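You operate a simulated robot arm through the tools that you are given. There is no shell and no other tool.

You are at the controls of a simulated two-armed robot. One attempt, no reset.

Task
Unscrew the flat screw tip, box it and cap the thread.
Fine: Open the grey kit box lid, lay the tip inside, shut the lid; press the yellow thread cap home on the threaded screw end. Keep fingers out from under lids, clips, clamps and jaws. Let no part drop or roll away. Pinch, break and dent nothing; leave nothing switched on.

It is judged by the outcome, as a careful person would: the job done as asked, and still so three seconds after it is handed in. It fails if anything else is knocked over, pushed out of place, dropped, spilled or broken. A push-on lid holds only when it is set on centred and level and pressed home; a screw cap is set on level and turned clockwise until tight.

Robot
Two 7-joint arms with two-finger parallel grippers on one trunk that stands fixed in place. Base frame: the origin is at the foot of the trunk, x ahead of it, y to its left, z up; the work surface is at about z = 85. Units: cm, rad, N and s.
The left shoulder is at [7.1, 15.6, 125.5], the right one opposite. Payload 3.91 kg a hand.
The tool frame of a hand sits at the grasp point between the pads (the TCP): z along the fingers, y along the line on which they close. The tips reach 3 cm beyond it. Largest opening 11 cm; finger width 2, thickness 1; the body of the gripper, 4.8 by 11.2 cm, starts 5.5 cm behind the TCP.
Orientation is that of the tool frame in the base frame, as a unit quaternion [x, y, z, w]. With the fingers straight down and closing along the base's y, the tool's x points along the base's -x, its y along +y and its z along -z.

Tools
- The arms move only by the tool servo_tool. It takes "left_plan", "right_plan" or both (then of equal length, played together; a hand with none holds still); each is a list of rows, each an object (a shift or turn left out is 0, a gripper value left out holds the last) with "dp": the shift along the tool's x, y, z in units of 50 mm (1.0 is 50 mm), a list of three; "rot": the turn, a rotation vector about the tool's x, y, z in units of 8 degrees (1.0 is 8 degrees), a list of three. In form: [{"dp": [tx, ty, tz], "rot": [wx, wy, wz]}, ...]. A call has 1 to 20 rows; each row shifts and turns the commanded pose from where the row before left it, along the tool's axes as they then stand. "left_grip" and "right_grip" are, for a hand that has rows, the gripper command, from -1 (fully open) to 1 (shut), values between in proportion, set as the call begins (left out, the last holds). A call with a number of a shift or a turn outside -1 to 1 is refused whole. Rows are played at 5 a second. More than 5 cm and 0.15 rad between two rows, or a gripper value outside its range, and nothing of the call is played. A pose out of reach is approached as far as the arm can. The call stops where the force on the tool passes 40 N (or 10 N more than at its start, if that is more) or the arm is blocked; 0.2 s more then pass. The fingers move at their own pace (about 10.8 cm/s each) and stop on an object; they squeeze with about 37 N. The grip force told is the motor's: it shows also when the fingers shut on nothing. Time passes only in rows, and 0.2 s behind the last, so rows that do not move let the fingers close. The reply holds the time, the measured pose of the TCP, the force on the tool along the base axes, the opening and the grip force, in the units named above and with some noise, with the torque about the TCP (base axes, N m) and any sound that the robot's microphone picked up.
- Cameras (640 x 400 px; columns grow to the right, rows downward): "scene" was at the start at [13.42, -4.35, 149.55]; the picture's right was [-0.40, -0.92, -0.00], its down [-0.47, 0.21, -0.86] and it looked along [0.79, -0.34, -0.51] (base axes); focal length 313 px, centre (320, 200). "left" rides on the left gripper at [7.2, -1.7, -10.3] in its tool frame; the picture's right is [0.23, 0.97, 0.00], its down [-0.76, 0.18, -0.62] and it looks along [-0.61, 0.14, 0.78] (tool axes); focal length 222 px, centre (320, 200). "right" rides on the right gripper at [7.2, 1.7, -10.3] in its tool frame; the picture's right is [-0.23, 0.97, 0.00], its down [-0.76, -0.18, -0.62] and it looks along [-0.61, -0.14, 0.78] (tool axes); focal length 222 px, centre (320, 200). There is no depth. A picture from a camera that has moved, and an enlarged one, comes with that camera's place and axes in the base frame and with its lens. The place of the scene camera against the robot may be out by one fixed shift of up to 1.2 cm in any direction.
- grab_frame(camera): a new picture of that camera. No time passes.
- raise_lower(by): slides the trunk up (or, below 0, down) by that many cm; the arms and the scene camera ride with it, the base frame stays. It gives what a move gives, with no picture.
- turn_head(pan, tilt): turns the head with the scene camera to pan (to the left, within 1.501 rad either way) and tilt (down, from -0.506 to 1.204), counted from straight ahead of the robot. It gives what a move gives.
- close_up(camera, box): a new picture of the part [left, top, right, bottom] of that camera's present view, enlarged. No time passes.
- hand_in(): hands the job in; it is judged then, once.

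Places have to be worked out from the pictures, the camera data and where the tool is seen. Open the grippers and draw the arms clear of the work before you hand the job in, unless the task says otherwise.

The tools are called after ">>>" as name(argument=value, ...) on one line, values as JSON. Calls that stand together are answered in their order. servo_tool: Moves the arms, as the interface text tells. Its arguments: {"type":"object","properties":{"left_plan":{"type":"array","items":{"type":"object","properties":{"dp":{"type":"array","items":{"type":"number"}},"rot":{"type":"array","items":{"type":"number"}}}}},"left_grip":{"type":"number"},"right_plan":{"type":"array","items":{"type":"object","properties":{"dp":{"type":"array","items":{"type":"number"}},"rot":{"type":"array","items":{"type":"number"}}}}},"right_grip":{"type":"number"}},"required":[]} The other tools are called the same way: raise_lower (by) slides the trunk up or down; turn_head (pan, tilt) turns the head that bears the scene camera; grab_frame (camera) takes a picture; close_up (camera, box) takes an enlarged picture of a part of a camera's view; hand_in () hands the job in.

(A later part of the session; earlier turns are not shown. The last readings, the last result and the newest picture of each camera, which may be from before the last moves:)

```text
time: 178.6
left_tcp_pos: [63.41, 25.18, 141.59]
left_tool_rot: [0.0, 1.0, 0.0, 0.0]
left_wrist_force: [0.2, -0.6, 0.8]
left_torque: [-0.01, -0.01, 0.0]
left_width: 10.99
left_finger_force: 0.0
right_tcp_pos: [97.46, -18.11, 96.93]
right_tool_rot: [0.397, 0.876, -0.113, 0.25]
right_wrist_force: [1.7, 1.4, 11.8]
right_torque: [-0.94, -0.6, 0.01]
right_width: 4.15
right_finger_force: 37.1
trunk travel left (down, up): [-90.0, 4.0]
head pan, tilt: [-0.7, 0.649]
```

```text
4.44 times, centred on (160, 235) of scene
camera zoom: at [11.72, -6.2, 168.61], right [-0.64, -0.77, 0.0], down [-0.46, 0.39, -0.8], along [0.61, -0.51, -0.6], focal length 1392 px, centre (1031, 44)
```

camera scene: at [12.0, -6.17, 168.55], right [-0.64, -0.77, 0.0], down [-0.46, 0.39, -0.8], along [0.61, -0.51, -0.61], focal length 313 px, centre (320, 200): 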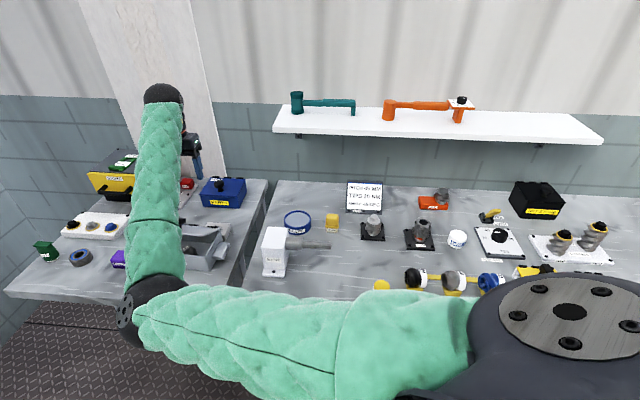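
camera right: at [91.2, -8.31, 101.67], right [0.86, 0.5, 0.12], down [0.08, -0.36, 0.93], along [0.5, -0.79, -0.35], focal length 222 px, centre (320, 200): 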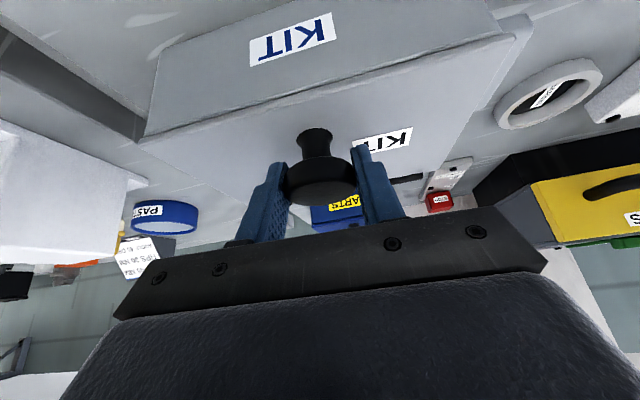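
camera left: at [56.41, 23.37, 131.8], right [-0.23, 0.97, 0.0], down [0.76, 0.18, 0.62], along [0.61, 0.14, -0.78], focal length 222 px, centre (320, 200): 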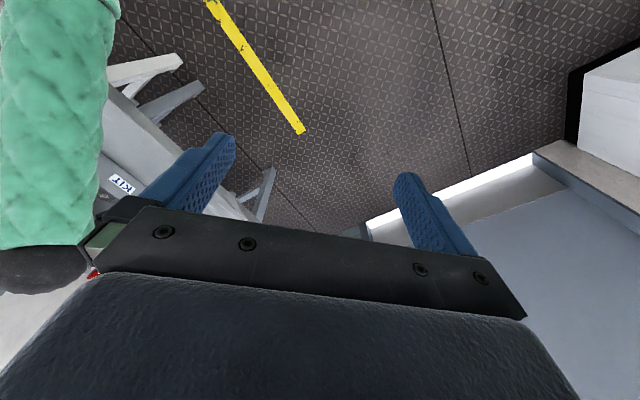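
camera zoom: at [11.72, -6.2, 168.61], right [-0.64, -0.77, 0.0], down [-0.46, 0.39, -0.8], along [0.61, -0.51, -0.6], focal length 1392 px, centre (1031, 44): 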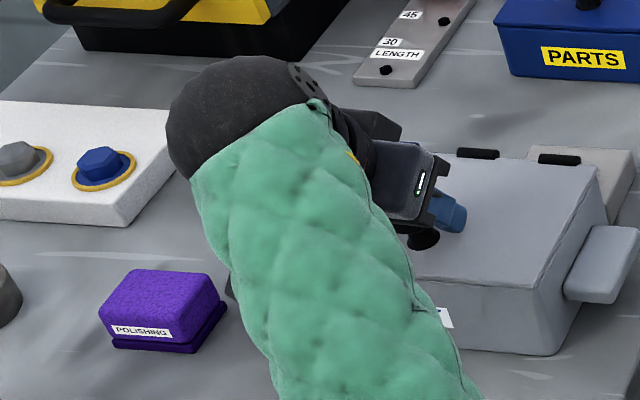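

The lid is shut with no gap and the box sits flat (12 N press). I let go of the knob gently.

>>> servo_tool(right_plan=[{"dp": [-0.008, 0, -0.014]}, {"dp": [0, 0, 0]}])

>>> servo_tool(right_plan=[{"dp": [0, 0, 0]}, {"dp": [0, 0, 0]}, {"dp": [0, 0, 0]}], right_grip=-0.3)

>>> servo_tool(right_plan=[{"dp": [-0.2, 0, -0.4]}, {"dp": [-0.25, 0, -0.5]}, {"dp": [-0.25, 0, -0.5]}, {"dp": [-0.25, 0, -0.5]}])

>>> grab_frame(camera="right")

>>> close_up(camera="scene", box=[60, 150, 260, 300])

```text
time: 179.2
left_tcp_pos: [63.18, 25.22, 141.66]
left_tool_rot: [0.001, 1.0, 0.0, 0.0]
left_wrist_force: [0.3, -0.1, 0.1]
left_torque: [-0.01, 0.0, -0.01]
left_width: 11.0
left_finger_force: 0.1
right_tcp_pos: [97.39, -18.23, 96.75]
right_tool_rot: [0.397, 0.876, -0.114, 0.249]
right_wrist_force: [8.5, 6.8, 22.1]
right_torque: [-0.33, -0.88, 0.23]
right_width: 4.13
right_finger_force: 37.3
trunk travel left (down, up): [-90.0, 4.0]
head pan, tilt: [-0.7, 0.649]
```

```text
time: 180.0
left_tcp_pos: [63.57, 25.04, 141.48]
left_tool_rot: [-0.001, 1.0, -0.001, -0.001]
left_wrist_force: [0.3, 0.8, 0.3]
left_torque: [-0.02, -0.02, 0.01]
left_width: 11.0
left_finger_force: 0.0
right_tcp_pos: [97.44, -18.57, 96.4]
right_tool_rot: [0.397, 0.877, -0.114, 0.246]
right_wrist_force: [0.2, -0.2, -0.7]
right_torque: [0.02, -0.01, 0.04]
right_width: 7.13
right_finger_force: 0.0
trunk travel left (down, up): [-90.0, 4.0]
head pan, tilt: [-0.7, 0.649]
```

```text
time: 181.2
left_tcp_pos: [63.57, 25.03, 141.52]
left_tool_rot: [0.001, 1.0, 0.0, -0.001]
left_wrist_force: [0.2, -0.4, -0.5]
left_torque: [0.01, -0.02, 0.01]
left_width: 11.01
left_finger_force: 0.0
right_tcp_pos: [96.68, -20.81, 106.46]
right_tool_rot: [0.403, 0.872, -0.13, 0.247]
right_wrist_force: [0.0, -0.6, 0.0]
right_torque: [-0.01, 0.0, 0.0]
right_width: 7.14
right_finger_force: 0.1
trunk travel left (down, up): [-90.0, 4.0]
head pan, tilt: [-0.7, 0.649]
stopped in row 4 (right hand): the arm was blocked; the commanded pose is now the measured one
```

```text
taken
camera right: at [90.64, -10.59, 110.98], right [0.87, 0.48, 0.09], down [0.08, -0.33, 0.94], along [0.48, -0.81, -0.33], focal length 222 px, centre (320, 200)
```

right: 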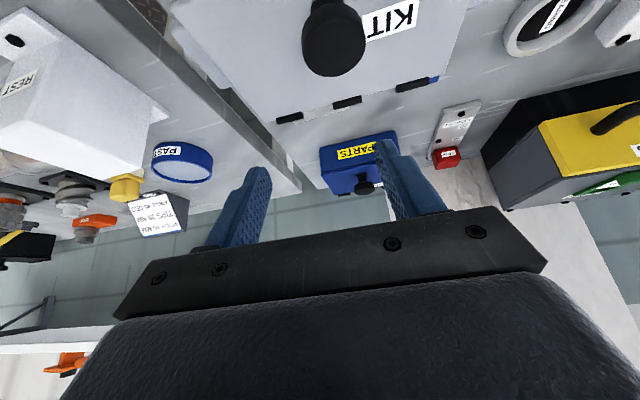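

```text
2.67 times, centred on (160, 225) of scene
camera zoom: at [11.88, -6.28, 168.57], right [-0.64, -0.76, 0.0], down [-0.46, 0.39, -0.8], along [0.61, -0.51, -0.61], focal length 835 px, centre (747, 133)
```

zoom: 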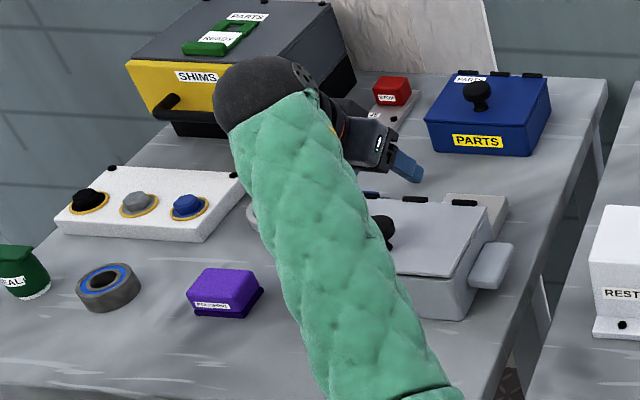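

The lid stays shut. The box ended about 7 cm from where it stood, so I want to slide it back by its knob with the hand upright. First I bring the hand vertical and test whether the arm can reach the box's original place.

>>> servo_tool(right_plan=[{"rot": [-0.053, 0.806, -0.039]}, {"rot": [-0.053, 0.806, -0.039]}, {"rot": [-0.053, 0.806, -0.039]}, {"rot": [-0.053, 0.806, -0.039]}, {"rot": [-0.053, 0.806, -0.039]}])

>>> servo_tool(right_plan=[{"dp": [0.6, 0.4, 0]}, {"dp": [0.6, 0.4, 0]}])

>>> grab_frame(camera="right")

```text
time: 182.4
left_tcp_pos: [63.65, 24.88, 141.49]
left_tool_rot: [0.001, 1.0, 0.0, -0.001]
left_wrist_force: [0.2, 0.4, 0.6]
left_torque: [-0.02, 0.01, 0.02]
left_width: 11.01
left_finger_force: 0.0
right_tcp_pos: [96.62, -20.39, 106.3]
right_tool_rot: [0.406, 0.914, 0.0, 0.0]
right_wrist_force: [-0.3, -0.4, -0.9]
right_torque: [0.03, 0.02, 0.02]
right_width: 7.12
right_finger_force: 0.0
trunk travel left (down, up): [-90.0, 4.0]
head pan, tilt: [-0.7, 0.649]
```

```text
time: 183.0
left_tcp_pos: [63.46, 24.96, 141.63]
left_tool_rot: [0.001, 1.0, 0.0, 0.0]
left_wrist_force: [-0.1, -1.0, 0.0]
left_torque: [-0.01, 0.02, -0.03]
left_width: 11.0
left_finger_force: 0.0
right_tcp_pos: [95.92, -14.09, 106.62]
right_tool_rot: [0.409, 0.912, -0.002, 0.004]
right_wrist_force: [-0.1, -0.1, -0.3]
right_torque: [0.02, -0.01, 0.0]
right_width: 7.14
right_finger_force: 0.0
trunk travel left (down, up): [-90.0, 4.0]
head pan, tilt: [-0.7, 0.649]
```

```text
taken
camera right: at [92.38, -7.4, 116.71], right [0.88, 0.48, 0.0], down [0.37, -0.68, 0.63], along [0.3, -0.55, -0.78], focal length 222 px, centre (320, 200)
```

right: 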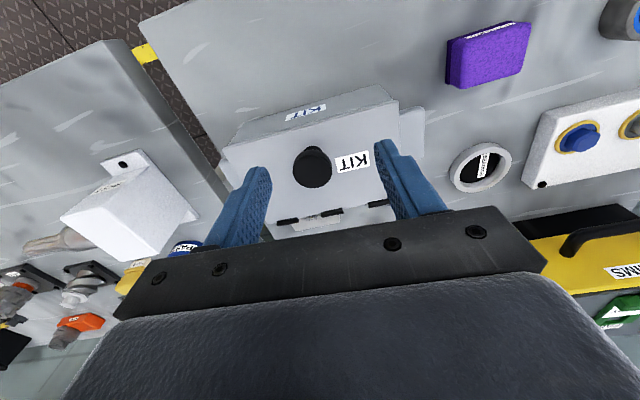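

It reached nearly there. I test lower down, in the free space in front of the box.

>>> servo_tool(right_plan=[{"dp": [0.1, 0.05, 0.5]}, {"dp": [0.1, 0.05, 0.5]}, {"dp": [0, 0, 0.5]}])

>>> grab_frame(camera="right")

```text
time: 183.8
left_tcp_pos: [63.53, 25.03, 141.55]
left_tool_rot: [0.0, 1.0, 0.0, -0.002]
left_wrist_force: [-0.7, 0.0, 0.4]
left_torque: [0.02, 0.02, 0.0]
left_width: 11.0
left_finger_force: 0.1
right_tcp_pos: [95.89, -13.24, 99.52]
right_tool_rot: [0.409, 0.912, -0.002, 0.007]
right_wrist_force: [-0.6, 0.1, -0.9]
right_torque: [0.02, -0.02, 0.01]
right_width: 7.13
right_finger_force: 0.0
trunk travel left (down, up): [-90.0, 4.0]
head pan, tilt: [-0.7, 0.649]
```

```text
taken
camera right: at [92.25, -6.66, 109.65], right [0.88, 0.48, 0.01], down [0.37, -0.68, 0.63], along [0.31, -0.55, -0.77], focal length 222 px, centre (320, 200)
```

right: 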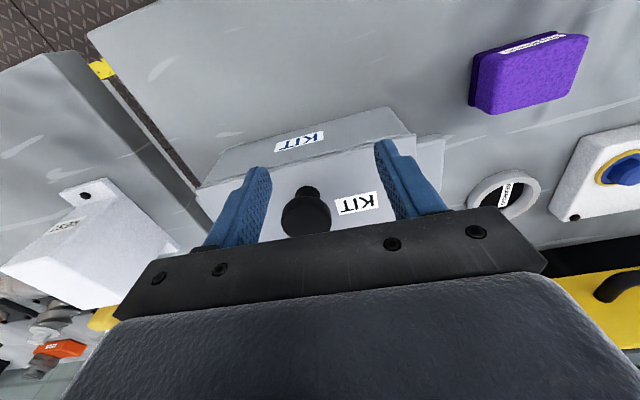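

Reachable within a few millimetres. I go back over the knob with the hand upright.

>>> servo_tool(right_plan=[{"dp": [0, 0, -0.6]}, {"dp": [-0.4, -0.16, -0.1]}, {"dp": [-0.4, -0.16, 0]}, {"dp": [-0.3, -0.13, 0]}])

>>> grab_frame(camera="right")

```text
time: 184.8
left_tcp_pos: [63.58, 25.05, 141.64]
left_tool_rot: [0.001, 1.0, 0.001, 0.0]
left_wrist_force: [0.2, 0.3, -0.2]
left_torque: [0.02, -0.01, 0.01]
left_width: 11.02
left_finger_force: 0.0
right_tcp_pos: [97.39, -17.86, 102.31]
right_tool_rot: [0.405, 0.914, 0.001, 0.001]
right_wrist_force: [0.1, -0.1, -0.2]
right_torque: [0.0, -0.02, -0.01]
right_width: 7.12
right_finger_force: 0.0
trunk travel left (down, up): [-90.0, 4.0]
head pan, tilt: [-0.7, 0.649]
```

```text
taken
camera right: at [93.79, -11.25, 112.5], right [0.87, 0.49, 0.0], down [0.38, -0.68, 0.62], along [0.3, -0.55, -0.78], focal length 222 px, centre (320, 200)
```

right: 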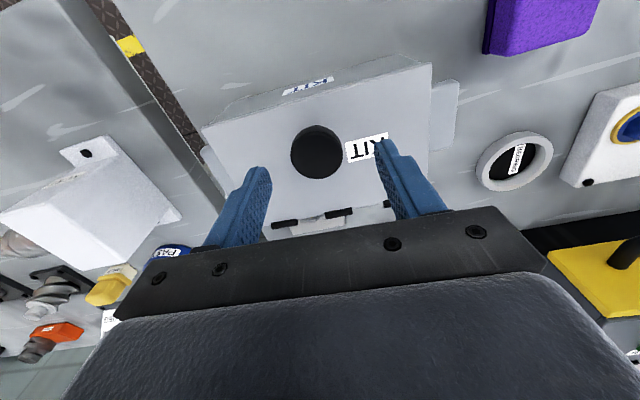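

The knob lies 0.7 cm further out; I correct and lower around it to z ≈ 96.9.

>>> servo_tool(right_plan=[{"dp": [-0.14, -0.05, 0.3]}, {"dp": [0, 0, 0.4]}, {"dp": [0, 0, 0.37]}])

>>> grab_frame(camera="right")

```text
time: 185.6
left_tcp_pos: [63.59, 25.09, 141.58]
left_tool_rot: [0.001, 1.0, -0.001, 0.0]
left_wrist_force: [-0.6, -0.3, 0.6]
left_torque: [-0.02, -0.01, 0.01]
left_width: 10.99
left_finger_force: 0.1
right_tcp_pos: [97.73, -18.51, 96.99]
right_tool_rot: [0.406, 0.914, 0.0, 0.001]
right_wrist_force: [-0.2, -0.1, -1.0]
right_torque: [0.0, -0.05, -0.03]
right_width: 7.17
right_finger_force: 0.0
trunk travel left (down, up): [-90.0, 4.0]
head pan, tilt: [-0.7, 0.649]
```

```text
taken
camera right: at [94.09, -11.93, 107.12], right [0.87, 0.48, 0.0], down [0.38, -0.68, 0.63], along [0.3, -0.55, -0.78], focal length 222 px, centre (320, 200)
```

right: 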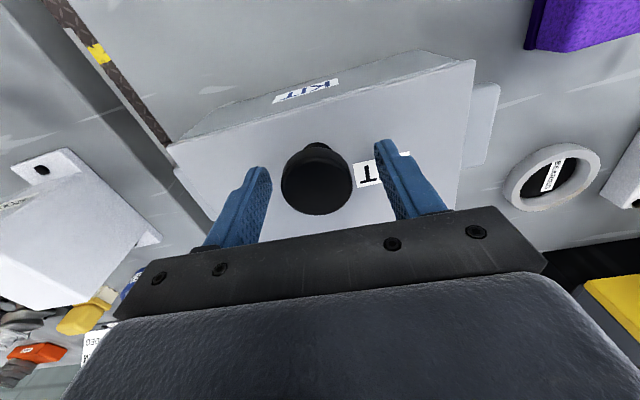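

The knob is centred between the fingers. I close firmly and slide the box back slowly, half of the way first.

>>> servo_tool(right_plan=[{"dp": [0, 0, 0]}, {"dp": [0, 0, 0]}, {"dp": [0, 0, 0]}, {"dp": [0, 0, 0]}], right_grip=1)

>>> servo_tool(right_plan=[{"dp": [0.0543, 0.0233, 0]}, {"dp": [0.0543, 0.0233, 0]}, {"dp": [0.0543, 0.0233, 0]}, {"dp": [0.0543, 0.0233, 0]}, {"dp": [0.0543, 0.0233, 0]}, {"dp": [0.0543, 0.0233, 0]}, {"dp": [0.0543, 0.0233, 0]}, {"dp": [0.0543, 0.0233, 0]}, {"dp": [0.0543, 0.0233, 0]}, {"dp": [0.0543, 0.0233, 0]}])

>>> grab_frame(camera="right")

>>> close_up(camera="scene", box=[60, 150, 260, 300])

```text
time: 186.6
left_tcp_pos: [63.55, 25.0, 141.6]
left_tool_rot: [0.0, 1.0, 0.001, 0.0]
left_wrist_force: [0.0, 0.1, -0.4]
left_torque: [0.03, 0.01, -0.02]
left_width: 10.98
left_finger_force: 0.1
right_tcp_pos: [97.7, -18.47, 97.07]
right_tool_rot: [0.406, 0.914, 0.0, 0.002]
right_wrist_force: [0.0, -1.0, 0.2]
right_torque: [0.15, -0.12, -0.08]
right_width: 4.12
right_finger_force: 36.4
trunk travel left (down, up): [-90.0, 4.0]
head pan, tilt: [-0.7, 0.649]
```

```text
time: 188.8
left_tcp_pos: [63.67, 24.94, 141.71]
left_tool_rot: [0.0, 1.0, 0.001, -0.001]
left_wrist_force: [-0.1, 0.5, 0.5]
left_torque: [0.0, 0.02, -0.01]
left_width: 11.01
left_finger_force: 0.1
right_tcp_pos: [96.66, -15.62, 96.87]
right_tool_rot: [0.406, 0.914, -0.002, 0.001]
right_wrist_force: [-0.4, -1.8, 0.0]
right_torque: [0.14, -0.17, -0.08]
right_width: 4.14
right_finger_force: 37.1
trunk travel left (down, up): [-90.0, 4.0]
head pan, tilt: [-0.7, 0.649]
```

```text
taken
camera right: at [93.07, -9.1, 107.12], right [0.87, 0.48, 0.0], down [0.38, -0.68, 0.62], along [0.3, -0.55, -0.78], focal length 222 px, centre (320, 200)
```

right: 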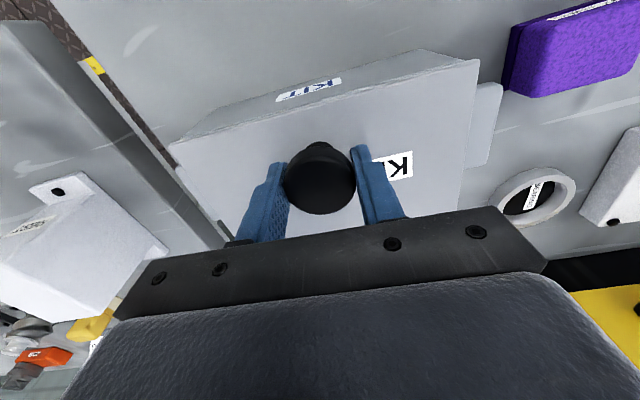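

```text
2.67 times, centred on (160, 225) of scene
camera zoom: at [11.87, -6.27, 168.57], right [-0.64, -0.76, 0.0], down [-0.46, 0.39, -0.8], along [0.61, -0.51, -0.6], focal length 835 px, centre (747, 133)
```

zoom: 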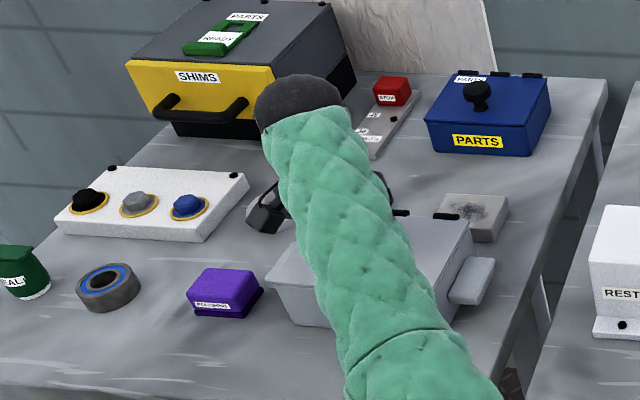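

The box slides smoothly with about 2 N. I do the second half, also turning it back by 3°.

>>> servo_tool(right_plan=[{"dp": [0.0543, 0.0233, 0], "rot": [0, 0, -0.04]}, {"dp": [0.0543, 0.0233, 0], "rot": [0, 0, -0.04]}, {"dp": [0.0543, 0.0233, 0], "rot": [0, 0, -0.04]}, {"dp": [0.0543, 0.0233, 0], "rot": [0, 0, -0.04]}, {"dp": [0.0543, 0.0233, 0], "rot": [0, 0, -0.04]}, {"dp": [0.0543, 0.0233, 0], "rot": [0, 0, -0.04]}, {"dp": [0.0543, 0.0233, 0], "rot": [0, 0, -0.04]}, {"dp": [0.0543, 0.0233, 0], "rot": [0, 0, -0.04]}, {"dp": [0.0543, 0.0233, 0], "rot": [0, 0, -0.04]}])

>>> grab_frame(camera="right")

>>> close_up(camera="scene", box=[60, 150, 260, 300])

```text
time: 190.8
left_tcp_pos: [63.48, 24.9, 141.6]
left_tool_rot: [0.0, 1.0, 0.0, 0.0]
left_wrist_force: [-0.2, 0.0, 0.4]
left_torque: [0.0, -0.03, 0.0]
left_width: 11.01
left_finger_force: 0.1
right_tcp_pos: [95.83, -13.19, 96.96]
right_tool_rot: [0.383, 0.924, -0.001, 0.001]
right_wrist_force: [0.0, -3.2, -0.7]
right_torque: [0.1, -0.21, -0.17]
right_width: 4.12
right_finger_force: 37.0
trunk travel left (down, up): [-90.0, 4.0]
head pan, tilt: [-0.7, 0.649]
```

```text
taken
camera right: at [91.94, -6.81, 107.12], right [0.85, 0.53, 0.0], down [0.41, -0.66, 0.62], along [0.33, -0.53, -0.78], focal length 222 px, centre (320, 200)
```

right: 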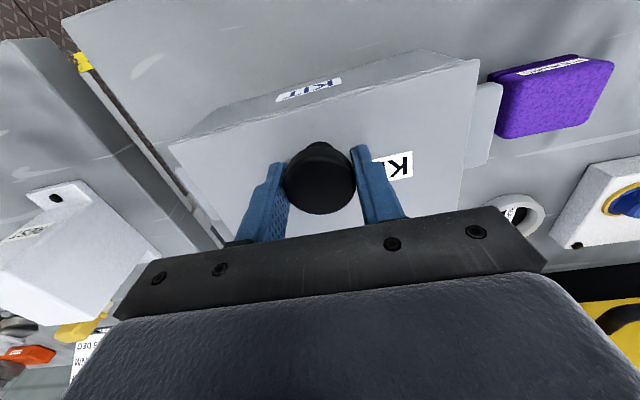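

```text
2.67 times, centred on (160, 225) of scene
camera zoom: at [11.85, -6.29, 168.57], right [-0.64, -0.76, 0.0], down [-0.46, 0.39, -0.8], along [0.61, -0.51, -0.6], focal length 835 px, centre (747, 133)
```

zoom: 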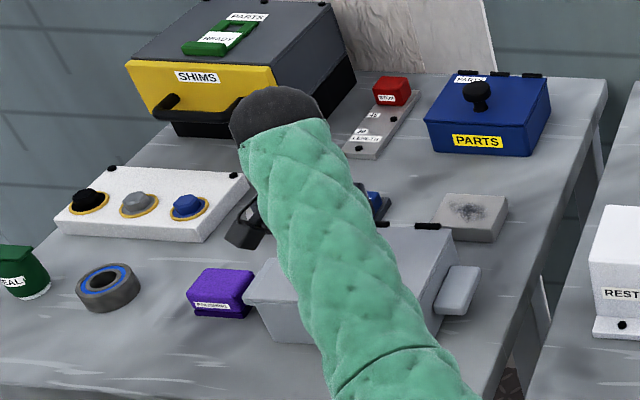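

The box is back within about a centimetre of its original place, next to the purple pad without touching it. I release the knob and rise.

>>> servo_tool(right_plan=[{"dp": [0, 0, 0]}, {"dp": [0, 0, 0]}, {"dp": [0, 0, 0]}], right_grip=-0.3)

>>> servo_tool(right_plan=[{"dp": [0, 0, -0.4]}, {"dp": [0, 0, -0.7]}, {"dp": [0, 0, -0.8]}])

>>> grab_frame(camera="right")

>>> close_up(camera="scene", box=[60, 150, 260, 300])

```text
time: 191.6
left_tcp_pos: [63.55, 25.01, 141.57]
left_tool_rot: [-0.001, 1.0, 0.0, 0.0]
left_wrist_force: [-0.3, 0.2, -0.3]
left_torque: [-0.02, 0.04, -0.02]
left_width: 11.0
left_finger_force: 0.0
right_tcp_pos: [95.72, -13.2, 97.01]
right_tool_rot: [0.382, 0.924, 0.0, 0.0]
right_wrist_force: [0.0, 0.4, -0.5]
right_torque: [0.01, 0.0, 0.0]
right_width: 7.16
right_finger_force: 0.1
trunk travel left (down, up): [-90.0, 4.0]
head pan, tilt: [-0.7, 0.649]
```

```text
time: 192.4
left_tcp_pos: [63.44, 25.05, 141.5]
left_tool_rot: [0.0, 1.0, 0.001, 0.001]
left_wrist_force: [-0.3, -0.2, 1.0]
left_torque: [0.01, 0.02, 0.0]
left_width: 10.98
left_finger_force: 0.1
right_tcp_pos: [95.7, -13.11, 106.61]
right_tool_rot: [0.383, 0.924, 0.001, 0.0]
right_wrist_force: [-0.4, -0.9, 0.6]
right_torque: [0.02, -0.04, 0.01]
right_width: 7.16
right_finger_force: 0.0
trunk travel left (down, up): [-90.0, 4.0]
head pan, tilt: [-0.7, 0.649]
```

```text
taken
camera right: at [91.82, -6.77, 116.66], right [0.85, 0.53, 0.0], down [0.41, -0.66, 0.63], along [0.33, -0.53, -0.78], focal length 222 px, centre (320, 200)
```

right: 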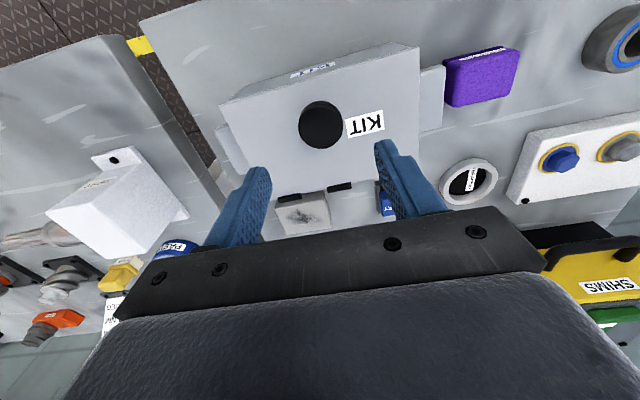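

```text
2.67 times, centred on (160, 225) of scene
camera zoom: at [11.78, -6.24, 168.57], right [-0.64, -0.76, 0.0], down [-0.46, 0.39, -0.8], along [0.61, -0.51, -0.6], focal length 835 px, centre (747, 133)
```

zoom: 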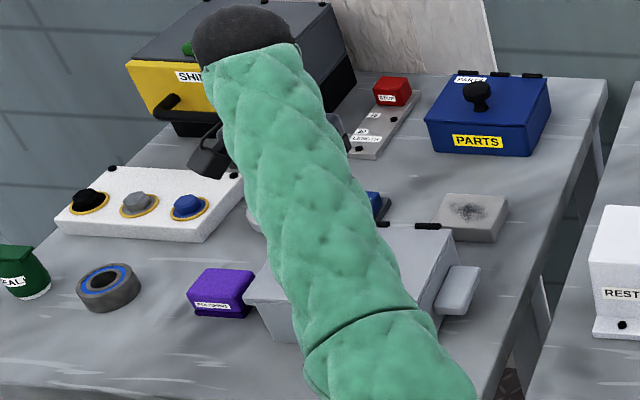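

The box is shut and in place. I check the gap to the purple pad and the lid seam more closely.

>>> close_up(camera="right", box=[200, 20, 540, 240])

>>> close_up(camera="right", box=[380, 30, 540, 150])

```text
1.82 times, centred on (370, 130) of right
camera zoom: at [91.82, -6.77, 116.66], right [0.85, 0.53, 0.0], down [0.41, -0.66, 0.63], along [0.33, -0.53, -0.78], focal length 404 px, centre (229, 327)
```

zoom: 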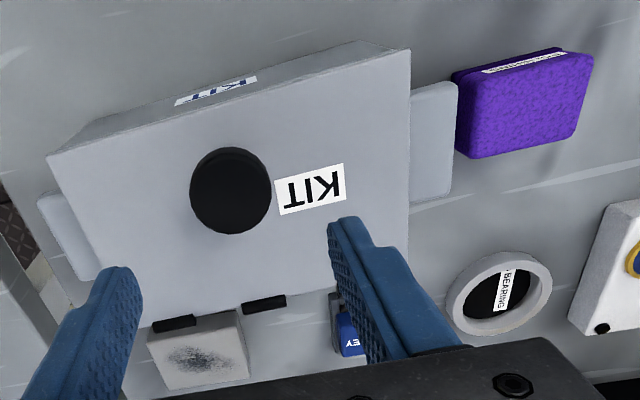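

```text
3.33 times, centred on (460, 90) of right
camera zoom: at [91.82, -6.77, 116.66], right [0.85, 0.53, 0.0], down [0.41, -0.66, 0.63], along [0.33, -0.53, -0.78], focal length 740 px, centre (-147, 567)
```

zoom: 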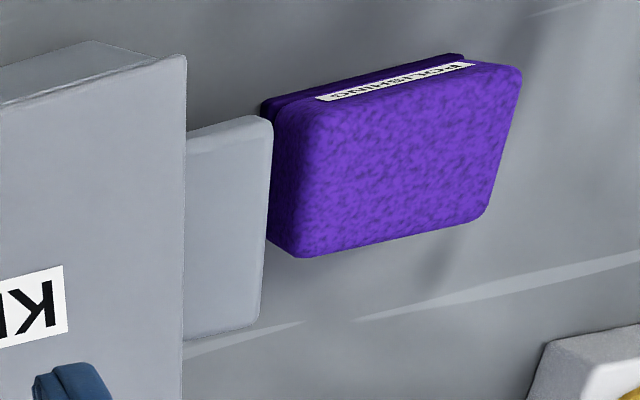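

Tip boxed, lid shut, neighbours undisturbed. Now the cap: I carry the right hand up and over toward the yellow THREAD cap near (46, -60).

>>> servo_tool(right_plan=[{"dp": [0, 0, -0.8]}, {"dp": [0, -0.3, -0.8]}, {"dp": [0, -0.9, -0.2]}, {"dp": [0, -0.95, 0]}, {"dp": [0, -0.95, 0]}, {"dp": [0, -0.95, 0]}, {"dp": [0, -0.95, 0]}, {"dp": [0, -0.95, 0]}, {"dp": [0, -0.95, 0]}, {"dp": [0, -0.95, 0]}, {"dp": [0, -0.95, 0]}, {"dp": [0, -0.95, 0]}, {"dp": [0, -0.95, 0]}, {"dp": [0, -0.95, 0]}, {"dp": [0, -0.6, 0]}])

>>> grab_frame(camera="right")

>>> grab_frame(camera="scene")

```text
time: 195.6
left_tcp_pos: [63.53, 24.91, 141.59]
left_tool_rot: [-0.001, 1.0, 0.0, -0.001]
left_wrist_force: [0.2, 0.7, 0.2]
left_torque: [0.0, -0.02, 0.02]
left_width: 11.0
left_finger_force: 0.0
right_tcp_pos: [56.38, -58.56, 112.02]
right_tool_rot: [0.383, 0.924, 0.001, 0.001]
right_wrist_force: [0.3, -1.0, 0.3]
right_torque: [0.01, -0.02, 0.0]
right_width: 7.13
right_finger_force: 0.0
right hand out of reach, approached as far as the arm can: row 3, 4, 5, 6, 7, 8
trunk travel left (down, up): [-90.0, 4.0]
head pan, tilt: [-0.7, 0.649]
```

```text
taken
camera right: at [52.36, -52.19, 122.17], right [0.85, 0.53, 0.0], down [0.41, -0.66, 0.62], along [0.33, -0.53, -0.78], focal length 222 px, centre (320, 200)
```

right: 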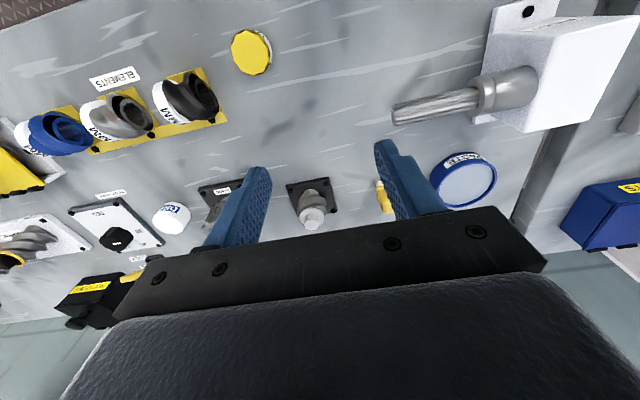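

```text
taken
camera scene: at [11.82, -6.37, 168.57], right [-0.64, -0.77, 0.0], down [-0.46, 0.39, -0.8], along [0.61, -0.51, -0.61], focal length 313 px, centre (320, 200)
```

scene: 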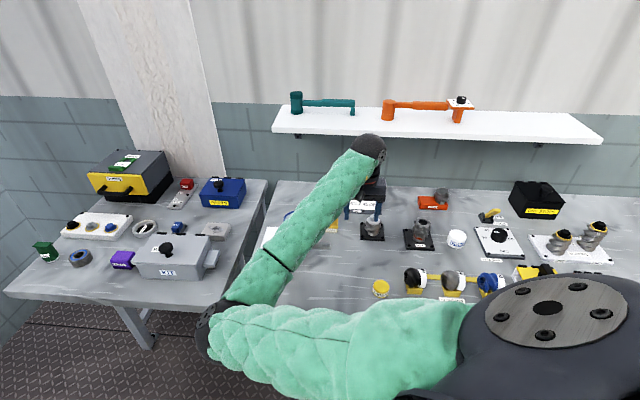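

Nothing was disturbed on the way. The cap shows at about (46.5, -59.5); I enlarge it and the stud.

>>> close_up(camera="right", box=[210, 20, 290, 90])

>>> close_up(camera="right", box=[270, 160, 350, 240])

>>> close_up(camera="scene", box=[340, 190, 420, 310])

```text
5.71 times, centred on (250, 55) of right
camera zoom: at [52.36, -52.19, 122.17], right [0.85, 0.53, 0.0], down [0.41, -0.66, 0.62], along [0.33, -0.53, -0.78], focal length 1269 px, centre (720, 1029)
```

zoom: 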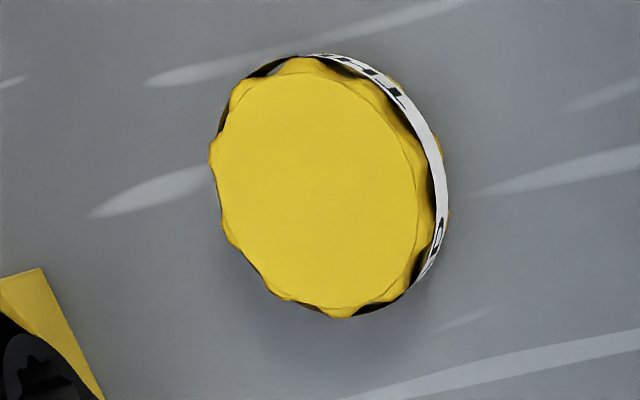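

```text
5.00 times, centred on (310, 200) of right
camera zoom: at [52.36, -52.19, 122.17], right [0.85, 0.53, 0.0], down [0.41, -0.66, 0.62], along [0.33, -0.53, -0.78], focal length 1111 px, centre (370, 200)
```

zoom: 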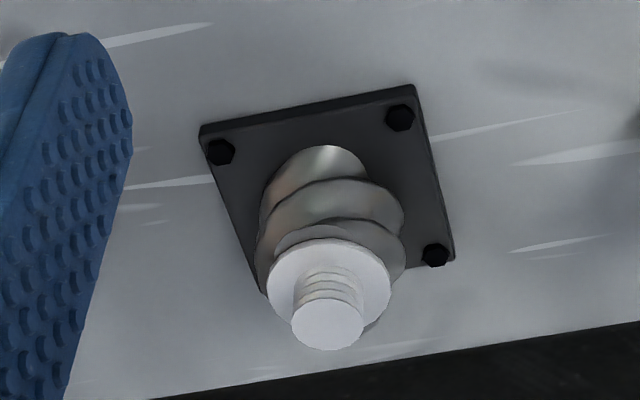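

```text
3.33 times, centred on (380, 250) of scene
camera zoom: at [11.82, -6.37, 168.57], right [-0.64, -0.77, 0.0], down [-0.46, 0.39, -0.8], along [0.61, -0.51, -0.61], focal length 1044 px, centre (120, 33)
```

zoom: 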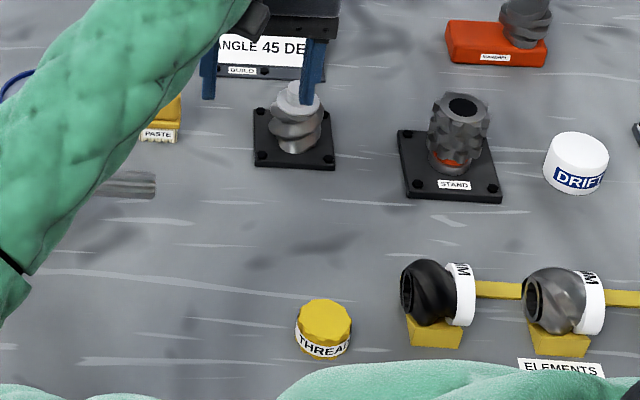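

The cap is about 5 cm wide with scalloped sides; the stud is 2.6 cm thick, from the shoulder at z ≈ 90.8 to z ≈ 93. I turn the hand to yaw 0 and move above the cap.

>>> servo_tool(right_plan=[{"rot": [0, 0, -0.94]}, {"rot": [0, 0, -0.94]}, {"rot": [0, 0, -0.94]}, {"rot": [0, 0, -0.94]}, {"rot": [0, 0, -0.94]}, {"rot": [0, 0, -0.93]}, {"dp": [0.67, -0.08, 0.3]}, {"dp": [0.67, -0.08, 0.5]}, {"dp": [0.67, -0.08, 0.6]}], right_grip=-0.5)

>>> grab_frame(camera="right")

>>> close_up(camera="scene", box=[340, 190, 460, 320])

```text
time: 197.6
left_tcp_pos: [63.39, 24.99, 141.64]
left_tool_rot: [0.0, 1.0, 0.0, 0.001]
left_wrist_force: [-0.2, 0.0, 0.6]
left_torque: [-0.01, 0.02, -0.03]
left_width: 10.99
left_finger_force: 0.0
right_tcp_pos: [46.38, -59.98, 105.17]
right_tool_rot: [0.0, 1.0, 0.0, 0.001]
right_wrist_force: [0.2, -0.4, 0.0]
right_torque: [-0.02, -0.01, 0.0]
right_width: 8.24
right_finger_force: 0.2
trunk travel left (down, up): [-90.0, 4.0]
head pan, tilt: [-0.7, 0.649]
```

```text
taken
camera right: at [39.1, -58.23, 115.3], right [0.23, 0.97, 0.0], down [0.76, -0.18, 0.63], along [0.61, -0.14, -0.78], focal length 222 px, centre (320, 200)
```

right: 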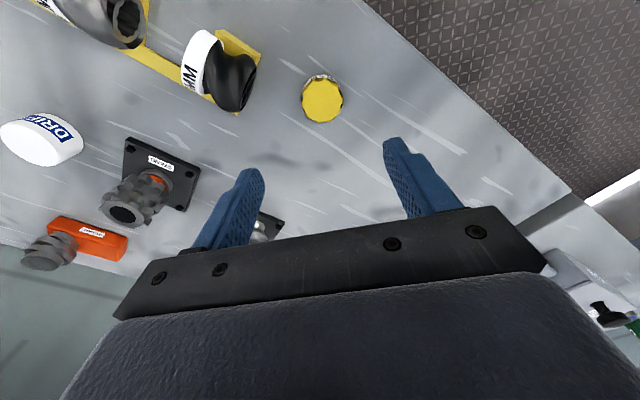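

```text
3.08 times, centred on (400, 255) of scene
camera zoom: at [11.76, -6.33, 168.59], right [-0.64, -0.77, 0.0], down [-0.46, 0.39, -0.8], along [0.61, -0.51, -0.6], focal length 964 px, centre (74, 31)
```

zoom: 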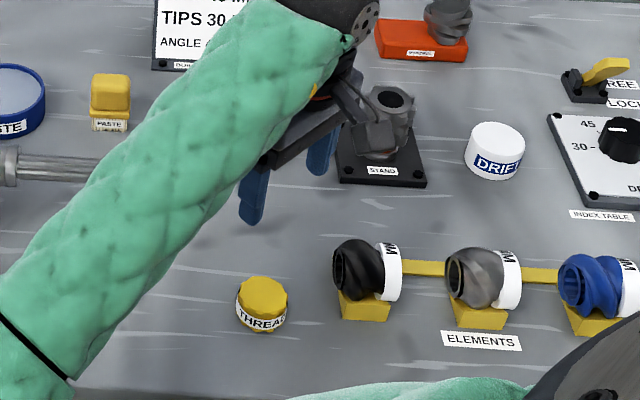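

Triangulated, the cap's top is at about (46.2, -59.7, 87.6). I centre on it and lower to z ≈ 95 for a last check.

>>> servo_tool(right_plan=[{"dp": [0.036, 0.05, 0.7]}, {"dp": [0, 0, 0.7]}, {"dp": [0, 0, 0.64]}])

>>> grab_frame(camera="right")

>>> close_up(camera="scene", box=[340, 220, 440, 320])

```text
time: 198.4
left_tcp_pos: [63.49, 24.92, 141.6]
left_tool_rot: [0.0, 1.0, 0.0, 0.0]
left_wrist_force: [0.0, 0.3, -0.6]
left_torque: [-0.05, 0.03, 0.01]
left_width: 11.0
left_finger_force: 0.0
right_tcp_pos: [46.46, -60.63, 95.68]
right_tool_rot: [0.004, 1.0, -0.006, 0.007]
right_wrist_force: [0.2, -0.2, 0.3]
right_torque: [0.02, -0.03, 0.0]
right_width: 8.23
right_finger_force: 0.1
trunk travel left (down, up): [-90.0, 4.0]
head pan, tilt: [-0.7, 0.649]
```

```text
taken
camera right: at [39.17, -58.75, 105.64], right [0.23, 0.97, -0.01], down [0.75, -0.18, 0.63], along [0.62, -0.15, -0.77], focal length 222 px, centre (320, 200)
```

right: 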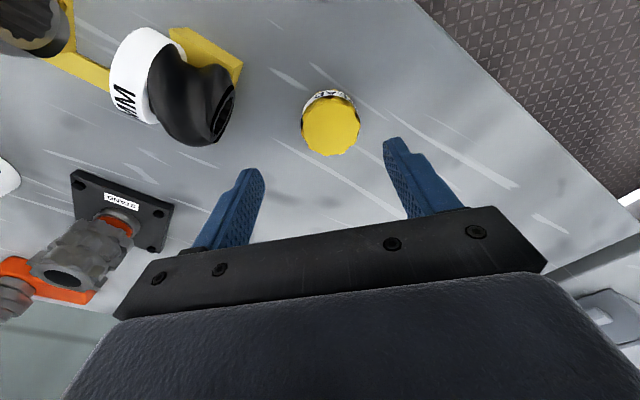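

```text
4.00 times, centred on (390, 270) of scene
camera zoom: at [11.84, -6.34, 168.58], right [-0.64, -0.76, 0.0], down [-0.46, 0.39, -0.8], along [0.61, -0.51, -0.61], focal length 1253 px, centre (40, -80)
```

zoom: 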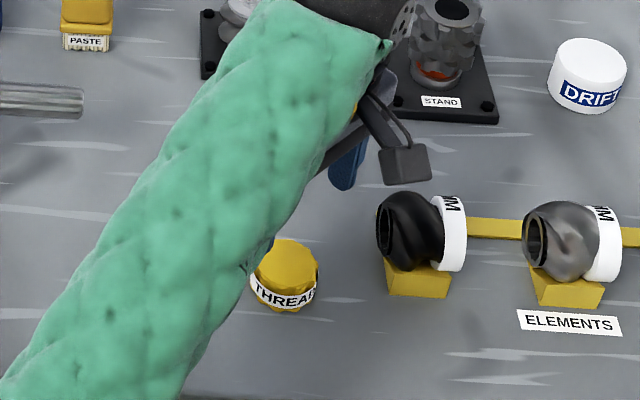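

The hand drifts off by 0.7 cm with a slight tilt: this folded posture limits a vertical wrist so low and near. I rise, turn to yaw -45° and tilt the hand outward about 15°, which relieves the wrist, and re-centre.

>>> servo_tool(right_plan=[{"dp": [0, 0.1, -0.8]}, {"dp": [0, 0, -0.8]}, {"rot": [0, 0, 0.94]}, {"rot": [0, 0, 0.94]}, {"rot": [0, 0, 0.94]}, {"rot": [0, 0, 0.94]}, {"rot": [0, 0, 0.94]}, {"rot": [0, 0, 0.93]}, {"rot": [0, -0.95, 0]}, {"rot": [0, -0.95, 0]}])

>>> grab_frame(camera="right")

```text
time: 200.8
left_tcp_pos: [63.48, 25.02, 141.53]
left_tool_rot: [0.0, 1.0, 0.0, -0.002]
left_wrist_force: [1.1, -0.4, -0.8]
left_torque: [-0.03, -0.01, 0.0]
left_width: 10.99
left_finger_force: 0.0
right_tcp_pos: [45.65, -63.09, 105.87]
right_tool_rot: [0.398, 0.903, -0.072, 0.146]
right_wrist_force: [-0.5, -0.4, 0.0]
right_torque: [0.04, -0.04, 0.03]
right_width: 8.23
right_finger_force: 0.1
trunk travel left (down, up): [-90.0, 4.0]
head pan, tilt: [-0.7, 0.649]
stopped in row 10 (right hand): the arm was blocked; the commanded pose is now the measured one
```

```text
taken
camera right: at [40.24, -54.27, 113.22], right [0.87, 0.5, 0.06], down [0.23, -0.5, 0.84], along [0.44, -0.71, -0.54], focal length 222 px, centre (320, 200)
```

right: 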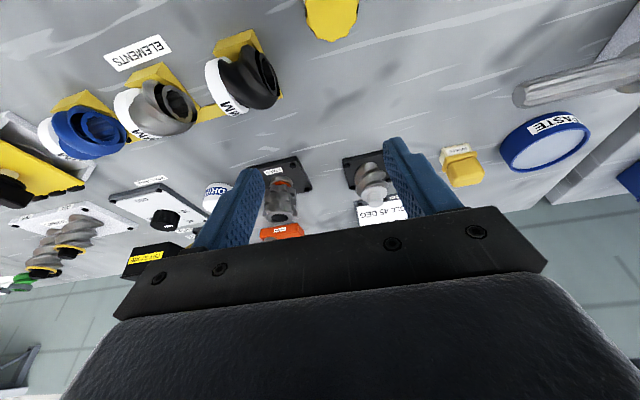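

The arm is blocked even here, so its folded elbow posture is the problem. I look at the whole arm to understand it before choosing how to unfold it.

>>> turn_head(pan=-0.9, tilt=0.95)

>>> grab_frame(camera="scene")

>>> grab_frame(camera="left")

```text
time: 201.6
left_tcp_pos: [63.58, 25.05, 141.6]
left_tool_rot: [0.0, 1.0, 0.0, 0.0]
left_wrist_force: [0.8, -1.0, 0.5]
left_torque: [0.02, 0.0, 0.0]
left_width: 11.02
left_finger_force: 0.0
right_tcp_pos: [45.66, -62.99, 105.93]
right_tool_rot: [0.398, 0.903, -0.072, 0.146]
right_wrist_force: [0.8, -0.5, -0.1]
right_torque: [0.01, 0.02, -0.01]
right_width: 8.25
right_finger_force: 0.1
trunk travel left (down, up): [-90.0, 4.0]
head pan, tilt: [-0.901, 0.949]
```

```text
taken
camera scene: at [9.69, -6.37, 166.17], right [-0.78, -0.62, 0.0], down [-0.51, 0.64, -0.58], along [0.36, -0.46, -0.81], focal length 313 px, centre (320, 200)
```

scene: 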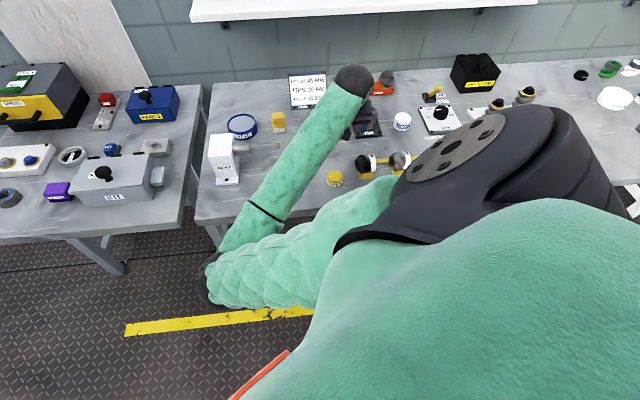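

```text
taken
camera left: at [56.34, 23.37, 151.83], right [-0.23, 0.97, 0.0], down [0.76, 0.18, 0.62], along [0.61, 0.14, -0.78], focal length 222 px, centre (320, 200)
```

left: 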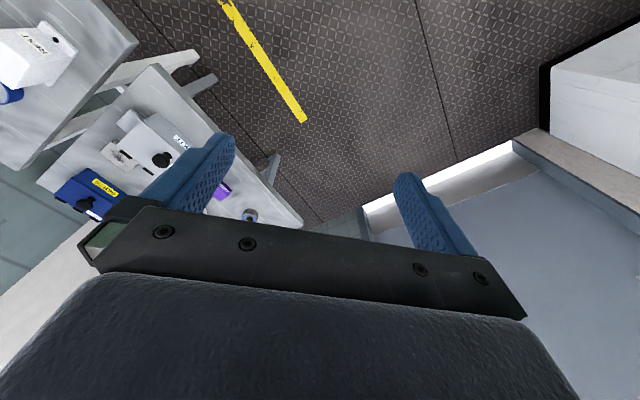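

From above it is clear: the elbow sits across the robot's front with the forearm folded out to the right. I'll unfold it: raise the hand, stretch the arm out straight ahead, then swing a little left so the elbow comes out on the right side as at the start.

>>> servo_tool(right_plan=[{"dp": [0, 0, -0.8], "rot": [0, 0.78, 0]}, {"dp": [0, 0, -0.8], "rot": [0, 0.78, 0]}, {"dp": [0, 0, -0.8], "rot": [0, 0.78, 0]}, {"dp": [0, 0, -0.8]}, {"dp": [0, 0, -0.8]}, {"dp": [0, 0, -0.5]}])

>>> servo_tool(right_plan=[{"dp": [-0.227, 0.957, 0]}, {"dp": [-0.227, 0.957, 0]}, {"dp": [-0.227, 0.957, 0]}, {"dp": [-0.227, 0.957, 0]}, {"dp": [-0.227, 0.957, 0]}, {"dp": [-0.227, 0.957, 0]}, {"dp": [-0.227, 0.957, 0]}, {"dp": [-0.227, 0.957, 0]}])

>>> grab_frame(camera="scene")

>>> grab_frame(camera="right")

```text
time: 203.0
left_tcp_pos: [63.47, 25.12, 141.52]
left_tool_rot: [0.0, 1.0, 0.0, 0.0]
left_wrist_force: [0.5, -0.4, -0.1]
left_torque: [0.0, -0.03, -0.01]
left_width: 11.0
left_finger_force: 0.0
right_tcp_pos: [44.29, -60.73, 128.05]
right_tool_rot: [0.404, 0.915, -0.005, -0.005]
right_wrist_force: [0.4, -0.4, -0.1]
right_torque: [0.01, 0.03, 0.0]
right_width: 8.24
right_finger_force: 0.0
trunk travel left (down, up): [-90.0, 4.0]
head pan, tilt: [-0.901, 0.949]
```

```text
time: 204.8
left_tcp_pos: [63.72, 25.03, 141.46]
left_tool_rot: [0.001, 1.0, 0.001, -0.001]
left_wrist_force: [0.4, 0.6, -0.4]
left_torque: [-0.01, 0.02, 0.03]
left_width: 11.01
left_finger_force: 0.0
right_tcp_pos: [79.51, -43.78, 127.32]
right_tool_rot: [0.404, 0.915, -0.006, -0.005]
right_wrist_force: [0.3, 0.1, -0.2]
right_torque: [-0.03, 0.03, 0.0]
right_width: 8.25
right_finger_force: 0.0
right hand out of reach, approached as far as the arm can: row 5, 6, 7
trunk travel left (down, up): [-90.0, 4.0]
head pan, tilt: [-0.901, 0.949]
```

```text
taken
camera scene: at [9.8, -6.33, 166.16], right [-0.78, -0.62, 0.0], down [-0.51, 0.64, -0.58], along [0.36, -0.46, -0.81], focal length 313 px, centre (320, 200)
```

scene: 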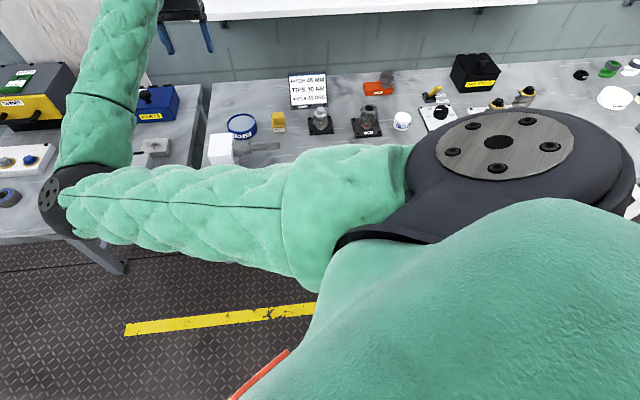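

```text
taken
camera right: at [76.09, -37.18, 137.44], right [0.87, 0.49, -0.01], down [0.39, -0.68, 0.62], along [0.29, -0.55, -0.78], focal length 222 px, centre (320, 200)
```

right: 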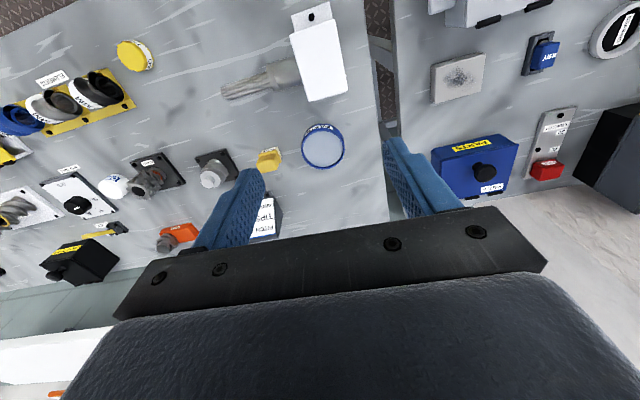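

The hand is high and clear. I continue outward toward full stretch at about (107, -30).

>>> servo_tool(right_plan=[{"dp": [-0.214, 0.826, 0]}, {"dp": [-0.214, 0.826, 0]}, {"dp": [-0.214, 0.826, 0]}, {"dp": [-0.214, 0.826, 0]}, {"dp": [-0.214, 0.826, 0]}, {"dp": [-0.214, 0.826, 0]}, {"dp": [-0.214, 0.826, 0]}, {"dp": [-0.4, 0.5, 0]}])

>>> grab_frame(camera="scene")

```text
time: 206.6
left_tcp_pos: [63.67, 24.81, 141.66]
left_tool_rot: [0.0, 1.0, 0.001, -0.001]
left_wrist_force: [-0.5, 0.2, -0.2]
left_torque: [0.03, 0.04, 0.0]
left_width: 11.0
left_finger_force: 0.1
right_tcp_pos: [109.01, -29.51, 126.49]
right_tool_rot: [0.404, 0.915, -0.006, -0.005]
right_wrist_force: [-0.3, 0.2, 0.0]
right_torque: [0.02, -0.02, 0.02]
right_width: 8.26
right_finger_force: 0.1
trunk travel left (down, up): [-90.0, 4.0]
head pan, tilt: [-0.901, 0.949]
```

```text
taken
camera scene: at [9.77, -6.56, 166.14], right [-0.78, -0.62, 0.0], down [-0.51, 0.64, -0.58], along [0.36, -0.46, -0.81], focal length 313 px, centre (320, 200)
```

scene: 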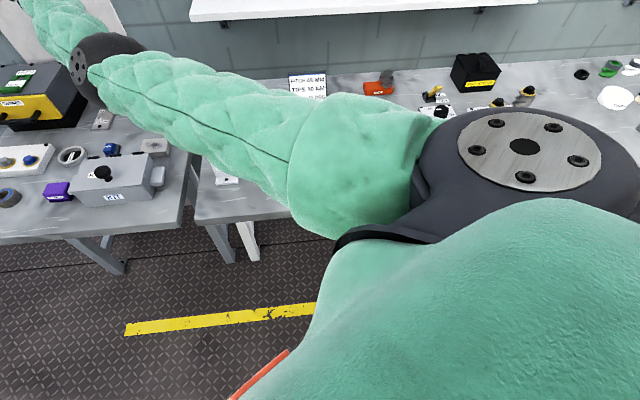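

Nearly straight. I stretch to the limit and then swing left about 22 cm.

>>> servo_tool(right_plan=[{"dp": [-0.4, 0.45, 0]}, {"dp": [-0.4, 0.45, 0]}, {"dp": [0.65, 0.6, 0]}, {"dp": [0.65, 0.6, 0]}, {"dp": [0.65, 0.6, 0]}, {"dp": [0.65, 0.6, 0]}, {"dp": [0.65, 0.6, 0]}])

>>> grab_frame(camera="scene")

```text
time: 208.2
left_tcp_pos: [63.48, 25.04, 141.51]
left_tool_rot: [0.001, 1.0, 0.0, -0.001]
left_wrist_force: [-0.2, -1.1, 0.0]
left_torque: [0.04, -0.01, 0.0]
left_width: 11.03
left_finger_force: 0.0
right_tcp_pos: [109.88, -8.48, 126.68]
right_tool_rot: [0.404, 0.915, -0.005, -0.004]
right_wrist_force: [0.4, 0.6, -0.2]
right_torque: [-0.01, 0.0, 0.01]
right_width: 8.26
right_finger_force: 0.1
right hand out of reach, approached as far as the arm can: row 1, 2, 6, 7
trunk travel left (down, up): [-90.0, 4.0]
head pan, tilt: [-0.901, 0.949]
```

```text
taken
camera scene: at [9.7, -6.3, 166.16], right [-0.78, -0.62, 0.0], down [-0.51, 0.64, -0.58], along [0.36, -0.46, -0.81], focal length 313 px, centre (320, 200)
```

scene: 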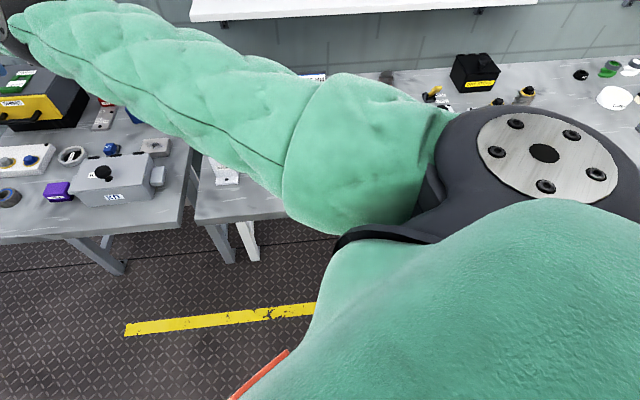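

The arm is straight with the hand at (110, -8). I retract toward (86, -10) and look where the elbow goes.

>>> servo_tool(right_plan=[{"dp": [0.6, -0.754, 0]}, {"dp": [0.6, -0.754, 0]}, {"dp": [0.6, -0.754, 0]}, {"dp": [0.6, -0.754, 0]}, {"dp": [0.6, -0.754, 0]}])

>>> turn_head(pan=-0.6, tilt=0.8)

>>> grab_frame(camera="scene")

```text
time: 209.4
left_tcp_pos: [63.42, 25.02, 141.58]
left_tool_rot: [0.0, 1.0, 0.001, 0.0]
left_wrist_force: [-0.6, -0.3, -0.1]
left_torque: [0.01, -0.04, -0.01]
left_width: 10.99
left_finger_force: 0.1
right_tcp_pos: [109.5, -7.19, 127.07]
right_tool_rot: [0.403, 0.915, -0.005, -0.005]
right_wrist_force: [-0.3, -1.1, -1.0]
right_torque: [0.0, 0.0, 0.0]
right_width: 8.27
right_finger_force: 0.0
right hand out of reach, approached as far as the arm can: row 1, 2, 3, 4, 5
trunk travel left (down, up): [-90.0, 4.0]
head pan, tilt: [-0.901, 0.949]
```

```text
time: 210.2
left_tcp_pos: [63.56, 24.97, 141.62]
left_tool_rot: [0.0, 1.0, 0.0, 0.001]
left_wrist_force: [-1.0, -0.8, 0.0]
left_torque: [0.0, 0.01, -0.02]
left_width: 11.0
left_finger_force: 0.1
right_tcp_pos: [109.61, -7.24, 127.03]
right_tool_rot: [0.404, 0.915, -0.005, -0.004]
right_wrist_force: [-0.5, 0.0, 0.1]
right_torque: [0.0, -0.01, -0.01]
right_width: 8.27
right_finger_force: 0.0
trunk travel left (down, up): [-90.0, 4.0]
head pan, tilt: [-0.6, 0.799]
```

```text
taken
camera scene: at [11.86, -5.25, 167.31], right [-0.57, -0.82, 0.0], down [-0.59, 0.41, -0.7], along [0.57, -0.39, -0.72], focal length 313 px, centre (320, 200)
```

scene: 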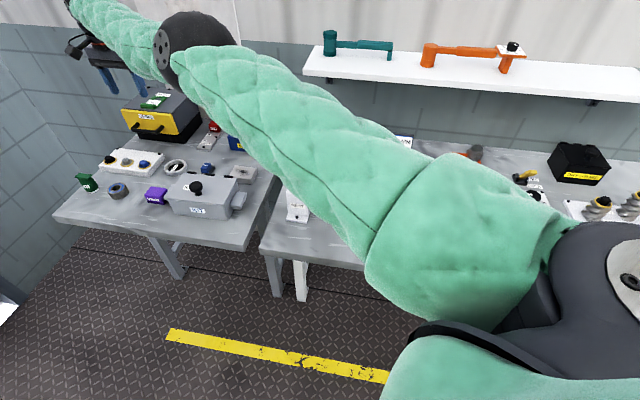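

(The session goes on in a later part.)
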